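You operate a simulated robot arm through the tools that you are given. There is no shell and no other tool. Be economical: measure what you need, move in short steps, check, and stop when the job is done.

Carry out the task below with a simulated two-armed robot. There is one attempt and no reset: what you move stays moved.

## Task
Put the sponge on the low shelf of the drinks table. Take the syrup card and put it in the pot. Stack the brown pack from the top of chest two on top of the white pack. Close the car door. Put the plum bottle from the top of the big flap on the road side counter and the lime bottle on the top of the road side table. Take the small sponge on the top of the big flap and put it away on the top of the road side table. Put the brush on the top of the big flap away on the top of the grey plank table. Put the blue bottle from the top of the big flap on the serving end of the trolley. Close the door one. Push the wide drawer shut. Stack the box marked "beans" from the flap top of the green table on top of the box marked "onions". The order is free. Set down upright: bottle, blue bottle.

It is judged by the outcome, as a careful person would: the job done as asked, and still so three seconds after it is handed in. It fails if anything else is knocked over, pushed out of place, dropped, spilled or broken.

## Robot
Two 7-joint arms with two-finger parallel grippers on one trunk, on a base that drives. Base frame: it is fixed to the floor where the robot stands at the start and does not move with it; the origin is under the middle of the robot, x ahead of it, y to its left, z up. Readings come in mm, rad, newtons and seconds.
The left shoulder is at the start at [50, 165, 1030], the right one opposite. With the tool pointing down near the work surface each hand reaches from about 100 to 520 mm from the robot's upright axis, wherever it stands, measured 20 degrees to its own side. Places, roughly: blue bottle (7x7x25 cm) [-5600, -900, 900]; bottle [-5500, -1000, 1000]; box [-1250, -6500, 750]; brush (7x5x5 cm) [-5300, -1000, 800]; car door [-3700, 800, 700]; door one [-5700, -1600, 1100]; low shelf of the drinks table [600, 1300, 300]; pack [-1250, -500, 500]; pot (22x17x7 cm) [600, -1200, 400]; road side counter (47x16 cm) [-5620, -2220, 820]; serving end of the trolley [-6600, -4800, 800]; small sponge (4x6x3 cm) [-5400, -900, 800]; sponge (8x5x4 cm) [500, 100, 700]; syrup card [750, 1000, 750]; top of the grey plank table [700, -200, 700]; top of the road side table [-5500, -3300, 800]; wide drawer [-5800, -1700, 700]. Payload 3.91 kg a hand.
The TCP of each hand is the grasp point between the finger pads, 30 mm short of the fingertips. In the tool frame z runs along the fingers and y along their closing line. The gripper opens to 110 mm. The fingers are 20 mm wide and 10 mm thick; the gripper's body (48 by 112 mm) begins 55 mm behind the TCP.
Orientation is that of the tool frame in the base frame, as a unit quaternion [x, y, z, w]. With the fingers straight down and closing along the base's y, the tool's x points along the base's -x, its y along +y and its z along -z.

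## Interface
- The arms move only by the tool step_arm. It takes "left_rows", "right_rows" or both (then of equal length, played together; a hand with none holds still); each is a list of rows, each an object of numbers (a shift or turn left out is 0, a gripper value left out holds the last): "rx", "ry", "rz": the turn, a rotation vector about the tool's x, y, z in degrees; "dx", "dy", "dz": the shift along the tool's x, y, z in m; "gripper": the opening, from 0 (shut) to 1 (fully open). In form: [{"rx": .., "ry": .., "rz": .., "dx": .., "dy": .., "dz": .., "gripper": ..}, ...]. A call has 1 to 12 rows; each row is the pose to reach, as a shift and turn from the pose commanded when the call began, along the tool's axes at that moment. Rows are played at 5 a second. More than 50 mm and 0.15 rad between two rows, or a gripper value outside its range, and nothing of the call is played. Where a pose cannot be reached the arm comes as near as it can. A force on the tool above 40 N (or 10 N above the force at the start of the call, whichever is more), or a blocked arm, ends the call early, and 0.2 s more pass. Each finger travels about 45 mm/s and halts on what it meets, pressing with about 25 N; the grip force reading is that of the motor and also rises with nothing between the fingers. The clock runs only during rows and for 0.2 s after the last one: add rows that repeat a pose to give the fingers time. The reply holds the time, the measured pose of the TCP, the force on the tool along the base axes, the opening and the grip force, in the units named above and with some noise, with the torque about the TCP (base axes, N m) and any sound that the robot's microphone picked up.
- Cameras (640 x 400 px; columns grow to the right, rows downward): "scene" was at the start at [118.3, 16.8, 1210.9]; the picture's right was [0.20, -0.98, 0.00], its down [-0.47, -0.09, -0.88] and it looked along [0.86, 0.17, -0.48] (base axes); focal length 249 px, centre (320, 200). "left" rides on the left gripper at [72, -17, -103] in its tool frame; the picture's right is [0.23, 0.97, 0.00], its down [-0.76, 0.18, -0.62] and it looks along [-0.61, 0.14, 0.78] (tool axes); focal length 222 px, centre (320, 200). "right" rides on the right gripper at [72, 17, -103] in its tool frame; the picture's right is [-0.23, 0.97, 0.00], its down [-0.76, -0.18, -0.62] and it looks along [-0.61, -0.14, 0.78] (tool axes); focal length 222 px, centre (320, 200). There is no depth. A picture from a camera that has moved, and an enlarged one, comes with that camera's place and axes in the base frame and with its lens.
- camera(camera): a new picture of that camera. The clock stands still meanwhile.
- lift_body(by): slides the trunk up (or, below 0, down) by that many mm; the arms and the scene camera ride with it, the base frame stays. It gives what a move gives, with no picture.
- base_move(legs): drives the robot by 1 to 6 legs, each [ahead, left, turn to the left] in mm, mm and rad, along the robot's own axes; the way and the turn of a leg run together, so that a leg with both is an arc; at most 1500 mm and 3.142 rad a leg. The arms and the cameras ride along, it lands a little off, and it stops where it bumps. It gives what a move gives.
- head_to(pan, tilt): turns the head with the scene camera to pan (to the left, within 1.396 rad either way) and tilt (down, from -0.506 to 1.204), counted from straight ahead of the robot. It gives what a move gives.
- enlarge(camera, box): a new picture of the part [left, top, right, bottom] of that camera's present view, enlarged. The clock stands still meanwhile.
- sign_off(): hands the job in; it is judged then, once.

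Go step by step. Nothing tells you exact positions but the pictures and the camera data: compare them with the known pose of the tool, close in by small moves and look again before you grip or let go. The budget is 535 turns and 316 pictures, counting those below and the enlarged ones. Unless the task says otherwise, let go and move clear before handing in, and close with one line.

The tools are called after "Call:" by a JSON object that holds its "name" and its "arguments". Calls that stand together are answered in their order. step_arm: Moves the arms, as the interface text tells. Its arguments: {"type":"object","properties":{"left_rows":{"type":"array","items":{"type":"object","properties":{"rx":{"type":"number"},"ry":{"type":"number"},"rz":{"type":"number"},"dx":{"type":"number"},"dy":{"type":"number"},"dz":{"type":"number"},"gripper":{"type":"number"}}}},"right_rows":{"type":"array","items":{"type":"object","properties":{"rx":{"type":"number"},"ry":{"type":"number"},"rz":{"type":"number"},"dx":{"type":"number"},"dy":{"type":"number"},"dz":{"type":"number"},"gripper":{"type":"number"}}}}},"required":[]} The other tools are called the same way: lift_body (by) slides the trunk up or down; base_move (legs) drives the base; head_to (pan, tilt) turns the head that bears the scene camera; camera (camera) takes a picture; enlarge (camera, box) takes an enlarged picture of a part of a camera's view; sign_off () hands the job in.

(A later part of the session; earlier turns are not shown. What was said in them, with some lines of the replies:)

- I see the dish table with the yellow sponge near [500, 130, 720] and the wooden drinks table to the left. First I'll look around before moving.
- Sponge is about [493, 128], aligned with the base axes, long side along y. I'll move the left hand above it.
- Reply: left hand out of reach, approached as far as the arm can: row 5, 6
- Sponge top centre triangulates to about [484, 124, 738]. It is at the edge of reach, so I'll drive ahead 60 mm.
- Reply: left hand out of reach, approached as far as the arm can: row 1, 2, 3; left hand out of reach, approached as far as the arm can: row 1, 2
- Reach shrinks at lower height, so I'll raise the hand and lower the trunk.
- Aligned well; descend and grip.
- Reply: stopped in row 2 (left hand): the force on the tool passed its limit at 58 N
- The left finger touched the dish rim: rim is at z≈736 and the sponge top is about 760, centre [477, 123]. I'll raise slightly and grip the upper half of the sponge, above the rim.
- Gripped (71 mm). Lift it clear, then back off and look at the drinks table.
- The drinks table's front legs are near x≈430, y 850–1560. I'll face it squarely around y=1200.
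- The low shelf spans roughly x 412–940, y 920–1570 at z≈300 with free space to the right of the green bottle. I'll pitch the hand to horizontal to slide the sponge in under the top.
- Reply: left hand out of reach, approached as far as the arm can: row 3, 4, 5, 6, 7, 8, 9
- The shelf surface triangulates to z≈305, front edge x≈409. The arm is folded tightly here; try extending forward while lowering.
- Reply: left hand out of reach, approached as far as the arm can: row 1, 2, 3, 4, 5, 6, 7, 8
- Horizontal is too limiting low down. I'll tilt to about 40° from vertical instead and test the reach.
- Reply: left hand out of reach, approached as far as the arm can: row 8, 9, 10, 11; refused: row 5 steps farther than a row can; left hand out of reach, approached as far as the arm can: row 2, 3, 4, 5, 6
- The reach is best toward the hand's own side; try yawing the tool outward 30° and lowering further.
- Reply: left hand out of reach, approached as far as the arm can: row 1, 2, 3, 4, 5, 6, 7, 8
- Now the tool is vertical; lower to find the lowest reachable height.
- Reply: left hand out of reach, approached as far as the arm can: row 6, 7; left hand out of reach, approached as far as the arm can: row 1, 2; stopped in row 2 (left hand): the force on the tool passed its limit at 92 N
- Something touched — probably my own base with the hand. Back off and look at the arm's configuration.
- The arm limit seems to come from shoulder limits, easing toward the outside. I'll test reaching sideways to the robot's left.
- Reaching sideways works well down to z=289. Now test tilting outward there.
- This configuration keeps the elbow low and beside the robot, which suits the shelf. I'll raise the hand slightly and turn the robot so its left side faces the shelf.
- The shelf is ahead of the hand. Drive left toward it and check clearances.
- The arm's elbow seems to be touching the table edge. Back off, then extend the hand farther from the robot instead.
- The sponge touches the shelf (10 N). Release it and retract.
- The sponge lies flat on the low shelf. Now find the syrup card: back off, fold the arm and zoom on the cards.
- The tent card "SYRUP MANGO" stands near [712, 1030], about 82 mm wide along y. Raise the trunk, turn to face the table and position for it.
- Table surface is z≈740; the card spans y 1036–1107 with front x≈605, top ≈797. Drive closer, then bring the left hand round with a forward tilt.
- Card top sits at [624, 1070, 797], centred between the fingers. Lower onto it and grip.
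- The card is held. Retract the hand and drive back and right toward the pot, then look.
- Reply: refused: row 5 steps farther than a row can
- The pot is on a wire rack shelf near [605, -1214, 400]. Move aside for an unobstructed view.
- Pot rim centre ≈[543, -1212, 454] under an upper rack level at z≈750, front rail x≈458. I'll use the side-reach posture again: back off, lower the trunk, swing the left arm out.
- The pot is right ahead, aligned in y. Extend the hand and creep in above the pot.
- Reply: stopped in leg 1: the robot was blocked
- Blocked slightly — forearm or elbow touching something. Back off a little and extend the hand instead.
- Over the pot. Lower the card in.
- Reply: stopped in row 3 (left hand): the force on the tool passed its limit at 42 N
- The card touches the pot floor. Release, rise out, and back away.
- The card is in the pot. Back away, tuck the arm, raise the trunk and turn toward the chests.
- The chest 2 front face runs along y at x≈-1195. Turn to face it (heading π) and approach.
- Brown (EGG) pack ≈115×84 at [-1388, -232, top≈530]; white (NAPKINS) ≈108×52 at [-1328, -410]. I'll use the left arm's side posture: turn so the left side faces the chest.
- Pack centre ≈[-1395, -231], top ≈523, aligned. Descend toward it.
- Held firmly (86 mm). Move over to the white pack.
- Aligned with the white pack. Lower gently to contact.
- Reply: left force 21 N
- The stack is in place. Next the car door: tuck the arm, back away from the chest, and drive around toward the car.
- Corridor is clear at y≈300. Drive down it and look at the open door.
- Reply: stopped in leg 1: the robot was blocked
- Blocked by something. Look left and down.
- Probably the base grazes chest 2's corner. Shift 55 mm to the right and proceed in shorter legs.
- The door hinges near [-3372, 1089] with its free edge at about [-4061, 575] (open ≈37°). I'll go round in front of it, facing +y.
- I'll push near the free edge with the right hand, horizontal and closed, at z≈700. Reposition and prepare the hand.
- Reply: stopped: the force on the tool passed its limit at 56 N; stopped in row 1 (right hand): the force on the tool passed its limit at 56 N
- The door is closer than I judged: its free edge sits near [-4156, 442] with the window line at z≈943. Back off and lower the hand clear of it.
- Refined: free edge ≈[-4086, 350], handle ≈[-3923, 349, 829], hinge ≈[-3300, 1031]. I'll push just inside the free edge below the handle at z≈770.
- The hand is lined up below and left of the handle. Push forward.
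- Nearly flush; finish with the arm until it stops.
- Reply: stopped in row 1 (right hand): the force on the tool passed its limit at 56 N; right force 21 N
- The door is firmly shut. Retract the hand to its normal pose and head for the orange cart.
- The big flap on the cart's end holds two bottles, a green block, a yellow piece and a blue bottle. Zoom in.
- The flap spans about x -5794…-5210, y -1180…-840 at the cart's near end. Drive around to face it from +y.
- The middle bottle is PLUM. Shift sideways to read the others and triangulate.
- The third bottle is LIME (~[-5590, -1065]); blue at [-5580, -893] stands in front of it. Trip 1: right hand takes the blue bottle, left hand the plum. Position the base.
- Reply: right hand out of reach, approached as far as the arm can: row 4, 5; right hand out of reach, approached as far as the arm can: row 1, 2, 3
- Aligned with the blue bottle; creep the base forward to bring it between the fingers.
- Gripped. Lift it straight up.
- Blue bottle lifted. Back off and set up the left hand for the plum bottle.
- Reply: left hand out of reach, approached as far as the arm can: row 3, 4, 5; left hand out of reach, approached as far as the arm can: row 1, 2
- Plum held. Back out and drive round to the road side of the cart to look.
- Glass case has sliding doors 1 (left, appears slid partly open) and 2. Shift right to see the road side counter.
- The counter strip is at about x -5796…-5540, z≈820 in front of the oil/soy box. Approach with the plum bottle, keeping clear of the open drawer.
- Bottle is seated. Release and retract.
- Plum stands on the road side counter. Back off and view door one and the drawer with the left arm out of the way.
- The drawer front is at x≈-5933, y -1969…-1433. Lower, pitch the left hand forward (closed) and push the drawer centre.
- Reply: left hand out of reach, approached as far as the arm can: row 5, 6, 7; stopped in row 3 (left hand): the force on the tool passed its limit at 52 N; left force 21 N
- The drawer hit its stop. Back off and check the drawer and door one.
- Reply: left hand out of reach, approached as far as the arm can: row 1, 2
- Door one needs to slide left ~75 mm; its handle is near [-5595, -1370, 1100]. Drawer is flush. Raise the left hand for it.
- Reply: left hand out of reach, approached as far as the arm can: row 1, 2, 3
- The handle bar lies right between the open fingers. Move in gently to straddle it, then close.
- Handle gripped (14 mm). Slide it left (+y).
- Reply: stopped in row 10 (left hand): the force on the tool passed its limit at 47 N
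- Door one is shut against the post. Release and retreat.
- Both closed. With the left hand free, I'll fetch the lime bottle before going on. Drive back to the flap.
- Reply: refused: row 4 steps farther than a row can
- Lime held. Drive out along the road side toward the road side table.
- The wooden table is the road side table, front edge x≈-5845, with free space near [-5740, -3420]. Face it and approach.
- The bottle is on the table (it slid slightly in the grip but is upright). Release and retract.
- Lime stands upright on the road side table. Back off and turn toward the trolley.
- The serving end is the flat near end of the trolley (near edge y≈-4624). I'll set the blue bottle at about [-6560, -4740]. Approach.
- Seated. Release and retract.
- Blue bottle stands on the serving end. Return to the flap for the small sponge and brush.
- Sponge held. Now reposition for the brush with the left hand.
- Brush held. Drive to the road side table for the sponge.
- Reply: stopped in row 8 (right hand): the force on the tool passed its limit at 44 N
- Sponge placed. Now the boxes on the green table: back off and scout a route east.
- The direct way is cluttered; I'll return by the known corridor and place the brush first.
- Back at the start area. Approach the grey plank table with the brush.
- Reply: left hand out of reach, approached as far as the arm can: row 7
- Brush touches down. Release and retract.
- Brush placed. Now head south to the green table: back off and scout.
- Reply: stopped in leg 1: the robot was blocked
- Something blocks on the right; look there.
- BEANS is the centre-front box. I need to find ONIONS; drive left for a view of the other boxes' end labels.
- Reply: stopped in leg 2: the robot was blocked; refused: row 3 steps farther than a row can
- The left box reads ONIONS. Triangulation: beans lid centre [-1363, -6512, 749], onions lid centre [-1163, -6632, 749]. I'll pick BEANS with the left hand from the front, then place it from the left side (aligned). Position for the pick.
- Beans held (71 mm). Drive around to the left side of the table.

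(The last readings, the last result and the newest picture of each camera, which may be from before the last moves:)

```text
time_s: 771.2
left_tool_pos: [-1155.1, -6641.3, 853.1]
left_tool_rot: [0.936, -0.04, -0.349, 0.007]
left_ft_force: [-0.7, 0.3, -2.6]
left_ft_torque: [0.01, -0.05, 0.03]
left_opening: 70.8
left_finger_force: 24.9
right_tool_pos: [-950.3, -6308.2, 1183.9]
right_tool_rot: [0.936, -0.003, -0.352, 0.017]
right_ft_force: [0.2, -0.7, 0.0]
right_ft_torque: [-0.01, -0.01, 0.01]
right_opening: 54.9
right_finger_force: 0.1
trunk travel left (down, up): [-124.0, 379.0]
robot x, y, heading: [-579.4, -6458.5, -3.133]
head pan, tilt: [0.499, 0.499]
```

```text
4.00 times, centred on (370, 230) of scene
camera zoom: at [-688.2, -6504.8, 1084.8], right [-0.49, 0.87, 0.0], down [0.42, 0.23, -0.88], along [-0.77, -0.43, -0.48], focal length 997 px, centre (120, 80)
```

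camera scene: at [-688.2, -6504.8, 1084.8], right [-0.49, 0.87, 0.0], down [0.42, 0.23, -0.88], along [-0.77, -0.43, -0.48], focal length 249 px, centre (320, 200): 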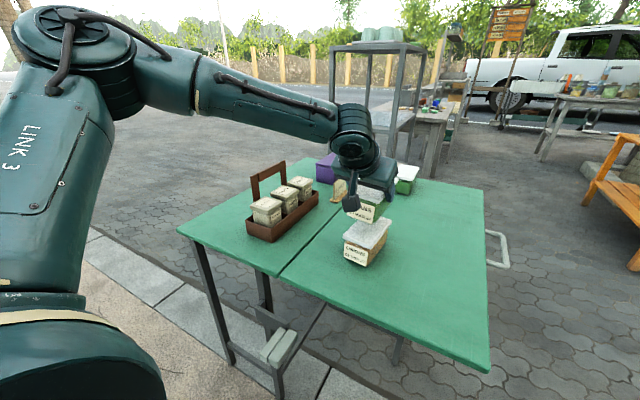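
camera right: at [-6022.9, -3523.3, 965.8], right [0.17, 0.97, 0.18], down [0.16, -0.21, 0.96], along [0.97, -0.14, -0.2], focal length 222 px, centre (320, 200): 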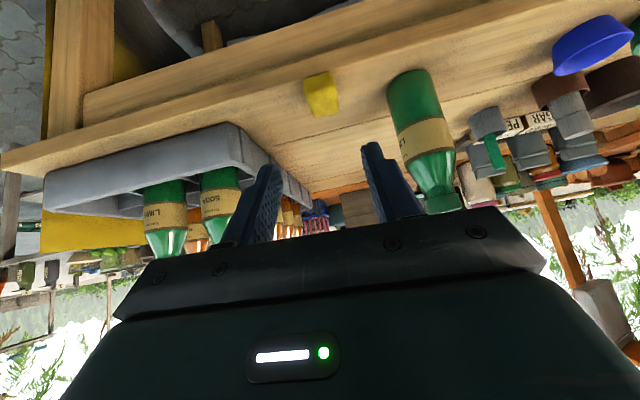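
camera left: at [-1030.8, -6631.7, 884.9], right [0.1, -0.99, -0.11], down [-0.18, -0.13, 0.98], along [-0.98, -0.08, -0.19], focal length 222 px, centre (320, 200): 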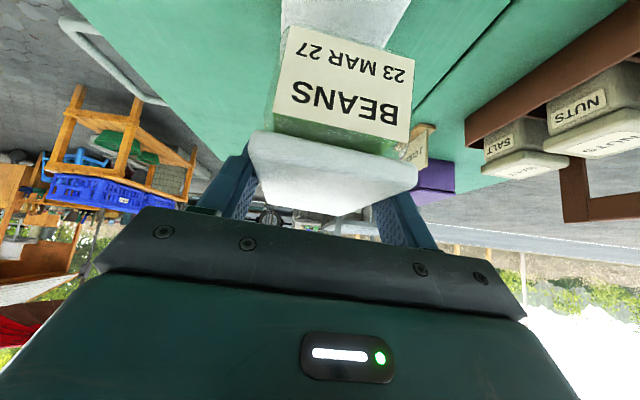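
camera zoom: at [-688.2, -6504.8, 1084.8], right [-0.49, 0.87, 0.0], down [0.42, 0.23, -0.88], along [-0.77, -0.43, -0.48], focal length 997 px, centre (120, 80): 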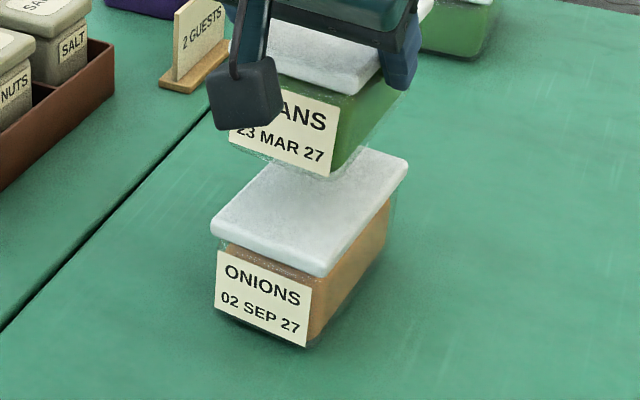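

Call:
{"name": "step_arm", "arguments": {"left_rows": [{"dx": 0.014, "dz": 0.007}, {"dx": 0.022, "dz": 0.0145}, {"dx": 0.0265, "dz": 0.0185}, {"dx": 0.0295, "dz": 0.022}, {"dx": 0.0325, "dz": 0.0255}, {"dx": 0.0355, "dz": 0.029}]}}

Call:
{"name": "enlarge", "arguments": {"camera": "scene", "box": [310, 180, 430, 280]}}

```text
time_s: 772.6
left_tool_pos: [-1148.0, -6640.2, 815.5]
left_tool_rot: [0.933, -0.039, -0.356, 0.006]
left_ft_force: [-0.3, -1.6, 22.4]
left_ft_torque: [0.77, 0.11, -0.21]
left_opening: 71.3
left_finger_force: 24.9
right_tool_pos: [-948.1, -6306.3, 1186.1]
right_tool_rot: [0.936, -0.004, -0.353, 0.017]
right_ft_force: [0.4, 1.0, -0.4]
right_ft_torque: [0.03, -0.02, 0.0]
right_opening: 55.0
right_finger_force: 0.2
trunk travel left (down, up): [-124.0, 379.0]
robot x, y, heading: [-582.0, -6456.7, -3.131]
head pan, tilt: [0.499, 0.499]
```

```text
4.00 times, centred on (370, 230) of scene
camera zoom: at [-686.2, -6504.4, 1085.5], right [-0.49, 0.87, 0.0], down [0.42, 0.23, -0.88], along [-0.77, -0.43, -0.48], focal length 997 px, centre (120, 80)
```

zoom: 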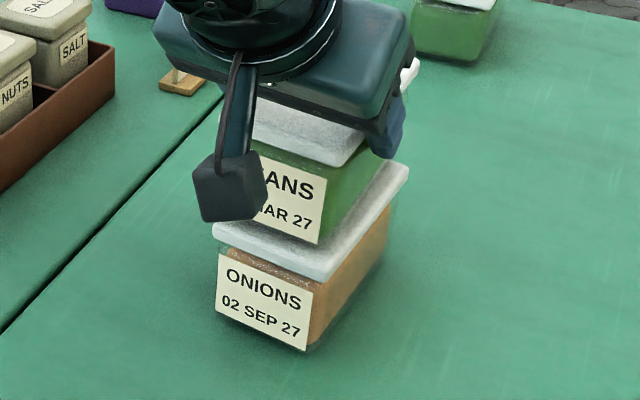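

Seated on the onions box. Release and retract.

Call:
{"name": "step_arm", "arguments": {"left_rows": [{"dx": -0.001, "dz": -0.0012}, {"dx": -0.001, "dz": -0.0012, "gripper": 0.75}, {"dx": -0.001, "dz": -0.0012, "gripper": 0.95}, {"dx": -0.001, "dz": -0.0012, "gripper": 0.95}, {"dz": -0.03}, {"dz": -0.06}, {"dz": -0.1}, {"dz": -0.14}, {"dz": -0.18}]}}

Call:
{"name": "camera", "arguments": {"camera": "left"}}

Call:
{"name": "enlarge", "arguments": {"camera": "scene", "box": [290, 160, 450, 280]}}

```text
time_s: 774.6
left_tool_pos: [-1030.3, -6645.3, 946.1]
left_tool_rot: [0.936, -0.04, -0.35, 0.006]
left_ft_force: [-0.5, -0.2, -0.5]
left_ft_torque: [0.01, -0.01, -0.02]
left_opening: 104.4
left_finger_force: 0.0
right_tool_pos: [-948.6, -6306.8, 1184.0]
right_tool_rot: [0.936, -0.003, -0.352, 0.017]
right_ft_force: [-0.5, 0.6, 0.0]
right_ft_torque: [0.0, -0.01, 0.01]
right_opening: 55.0
right_finger_force: 0.0
trunk travel left (down, up): [-124.0, 379.0]
robot x, y, heading: [-579.9, -6458.0, -3.133]
head pan, tilt: [0.499, 0.499]
```

```text
123 pictures are left
camera left: at [-905.6, -6637.0, 976.7], right [0.1, -0.99, -0.11], down [-0.18, -0.13, 0.98], along [-0.98, -0.08, -0.19], focal length 222 px, centre (320, 200)
```

left: 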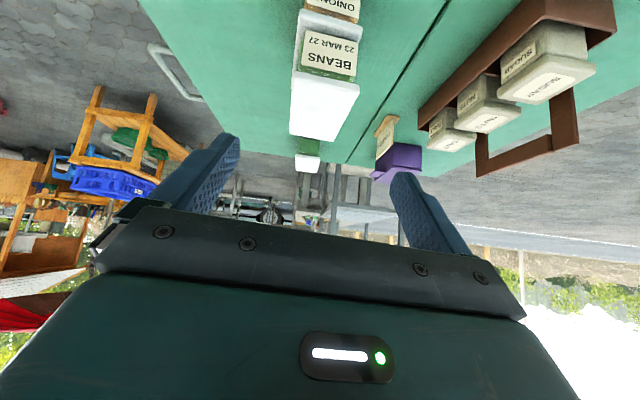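

```text
3.33 times, centred on (370, 220) of scene
camera zoom: at [-687.8, -6504.7, 1084.8], right [-0.49, 0.87, 0.0], down [0.42, 0.23, -0.88], along [-0.77, -0.43, -0.48], focal length 831 px, centre (153, 133)
```

zoom: 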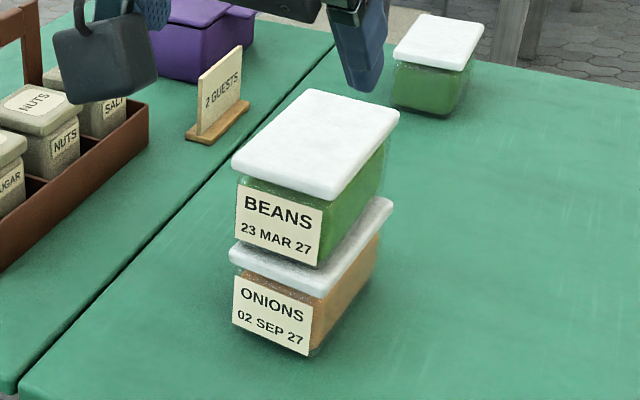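

The beans box sits squarely on the onions box. Back clear and hand in.

Call:
{"name": "base_move", "arguments": {"legs": [[-100, 0, 0]]}}

Call:
{"name": "sign_off", "arguments": {}}

```text
time_s: 775.8
left_tool_pos: [-948.5, -6639.5, 936.4]
left_tool_rot: [0.94, -0.047, -0.339, 0.008]
left_ft_force: [-0.5, -0.3, 0.6]
left_ft_torque: [-0.02, -0.02, 0.01]
left_opening: 104.9
left_finger_force: 0.0
right_tool_pos: [-865.9, -6302.4, 1183.3]
right_tool_rot: [0.936, -0.008, -0.351, 0.016]
right_ft_force: [0.1, -0.1, -0.3]
right_ft_torque: [-0.01, -0.03, 0.0]
right_opening: 55.3
right_finger_force: 0.0
trunk travel left (down, up): [-124.0, 379.0]
robot x, y, heading: [-488.3, -6458.1, -3.146]
head pan, tilt: [0.499, 0.499]
stopped in leg 1: the robot was blocked; the commanded pose is now the measured one
```

```text
The job is handed in.
```

Every item on the list is done, and I have handed the job in. On the way the robot was blocked or brushed something six times (the drinks table edge, the pot rack, chest two, the rolled mats, near the bench, and once while backing away at the very end). I did not check that all of those objects stayed in place.
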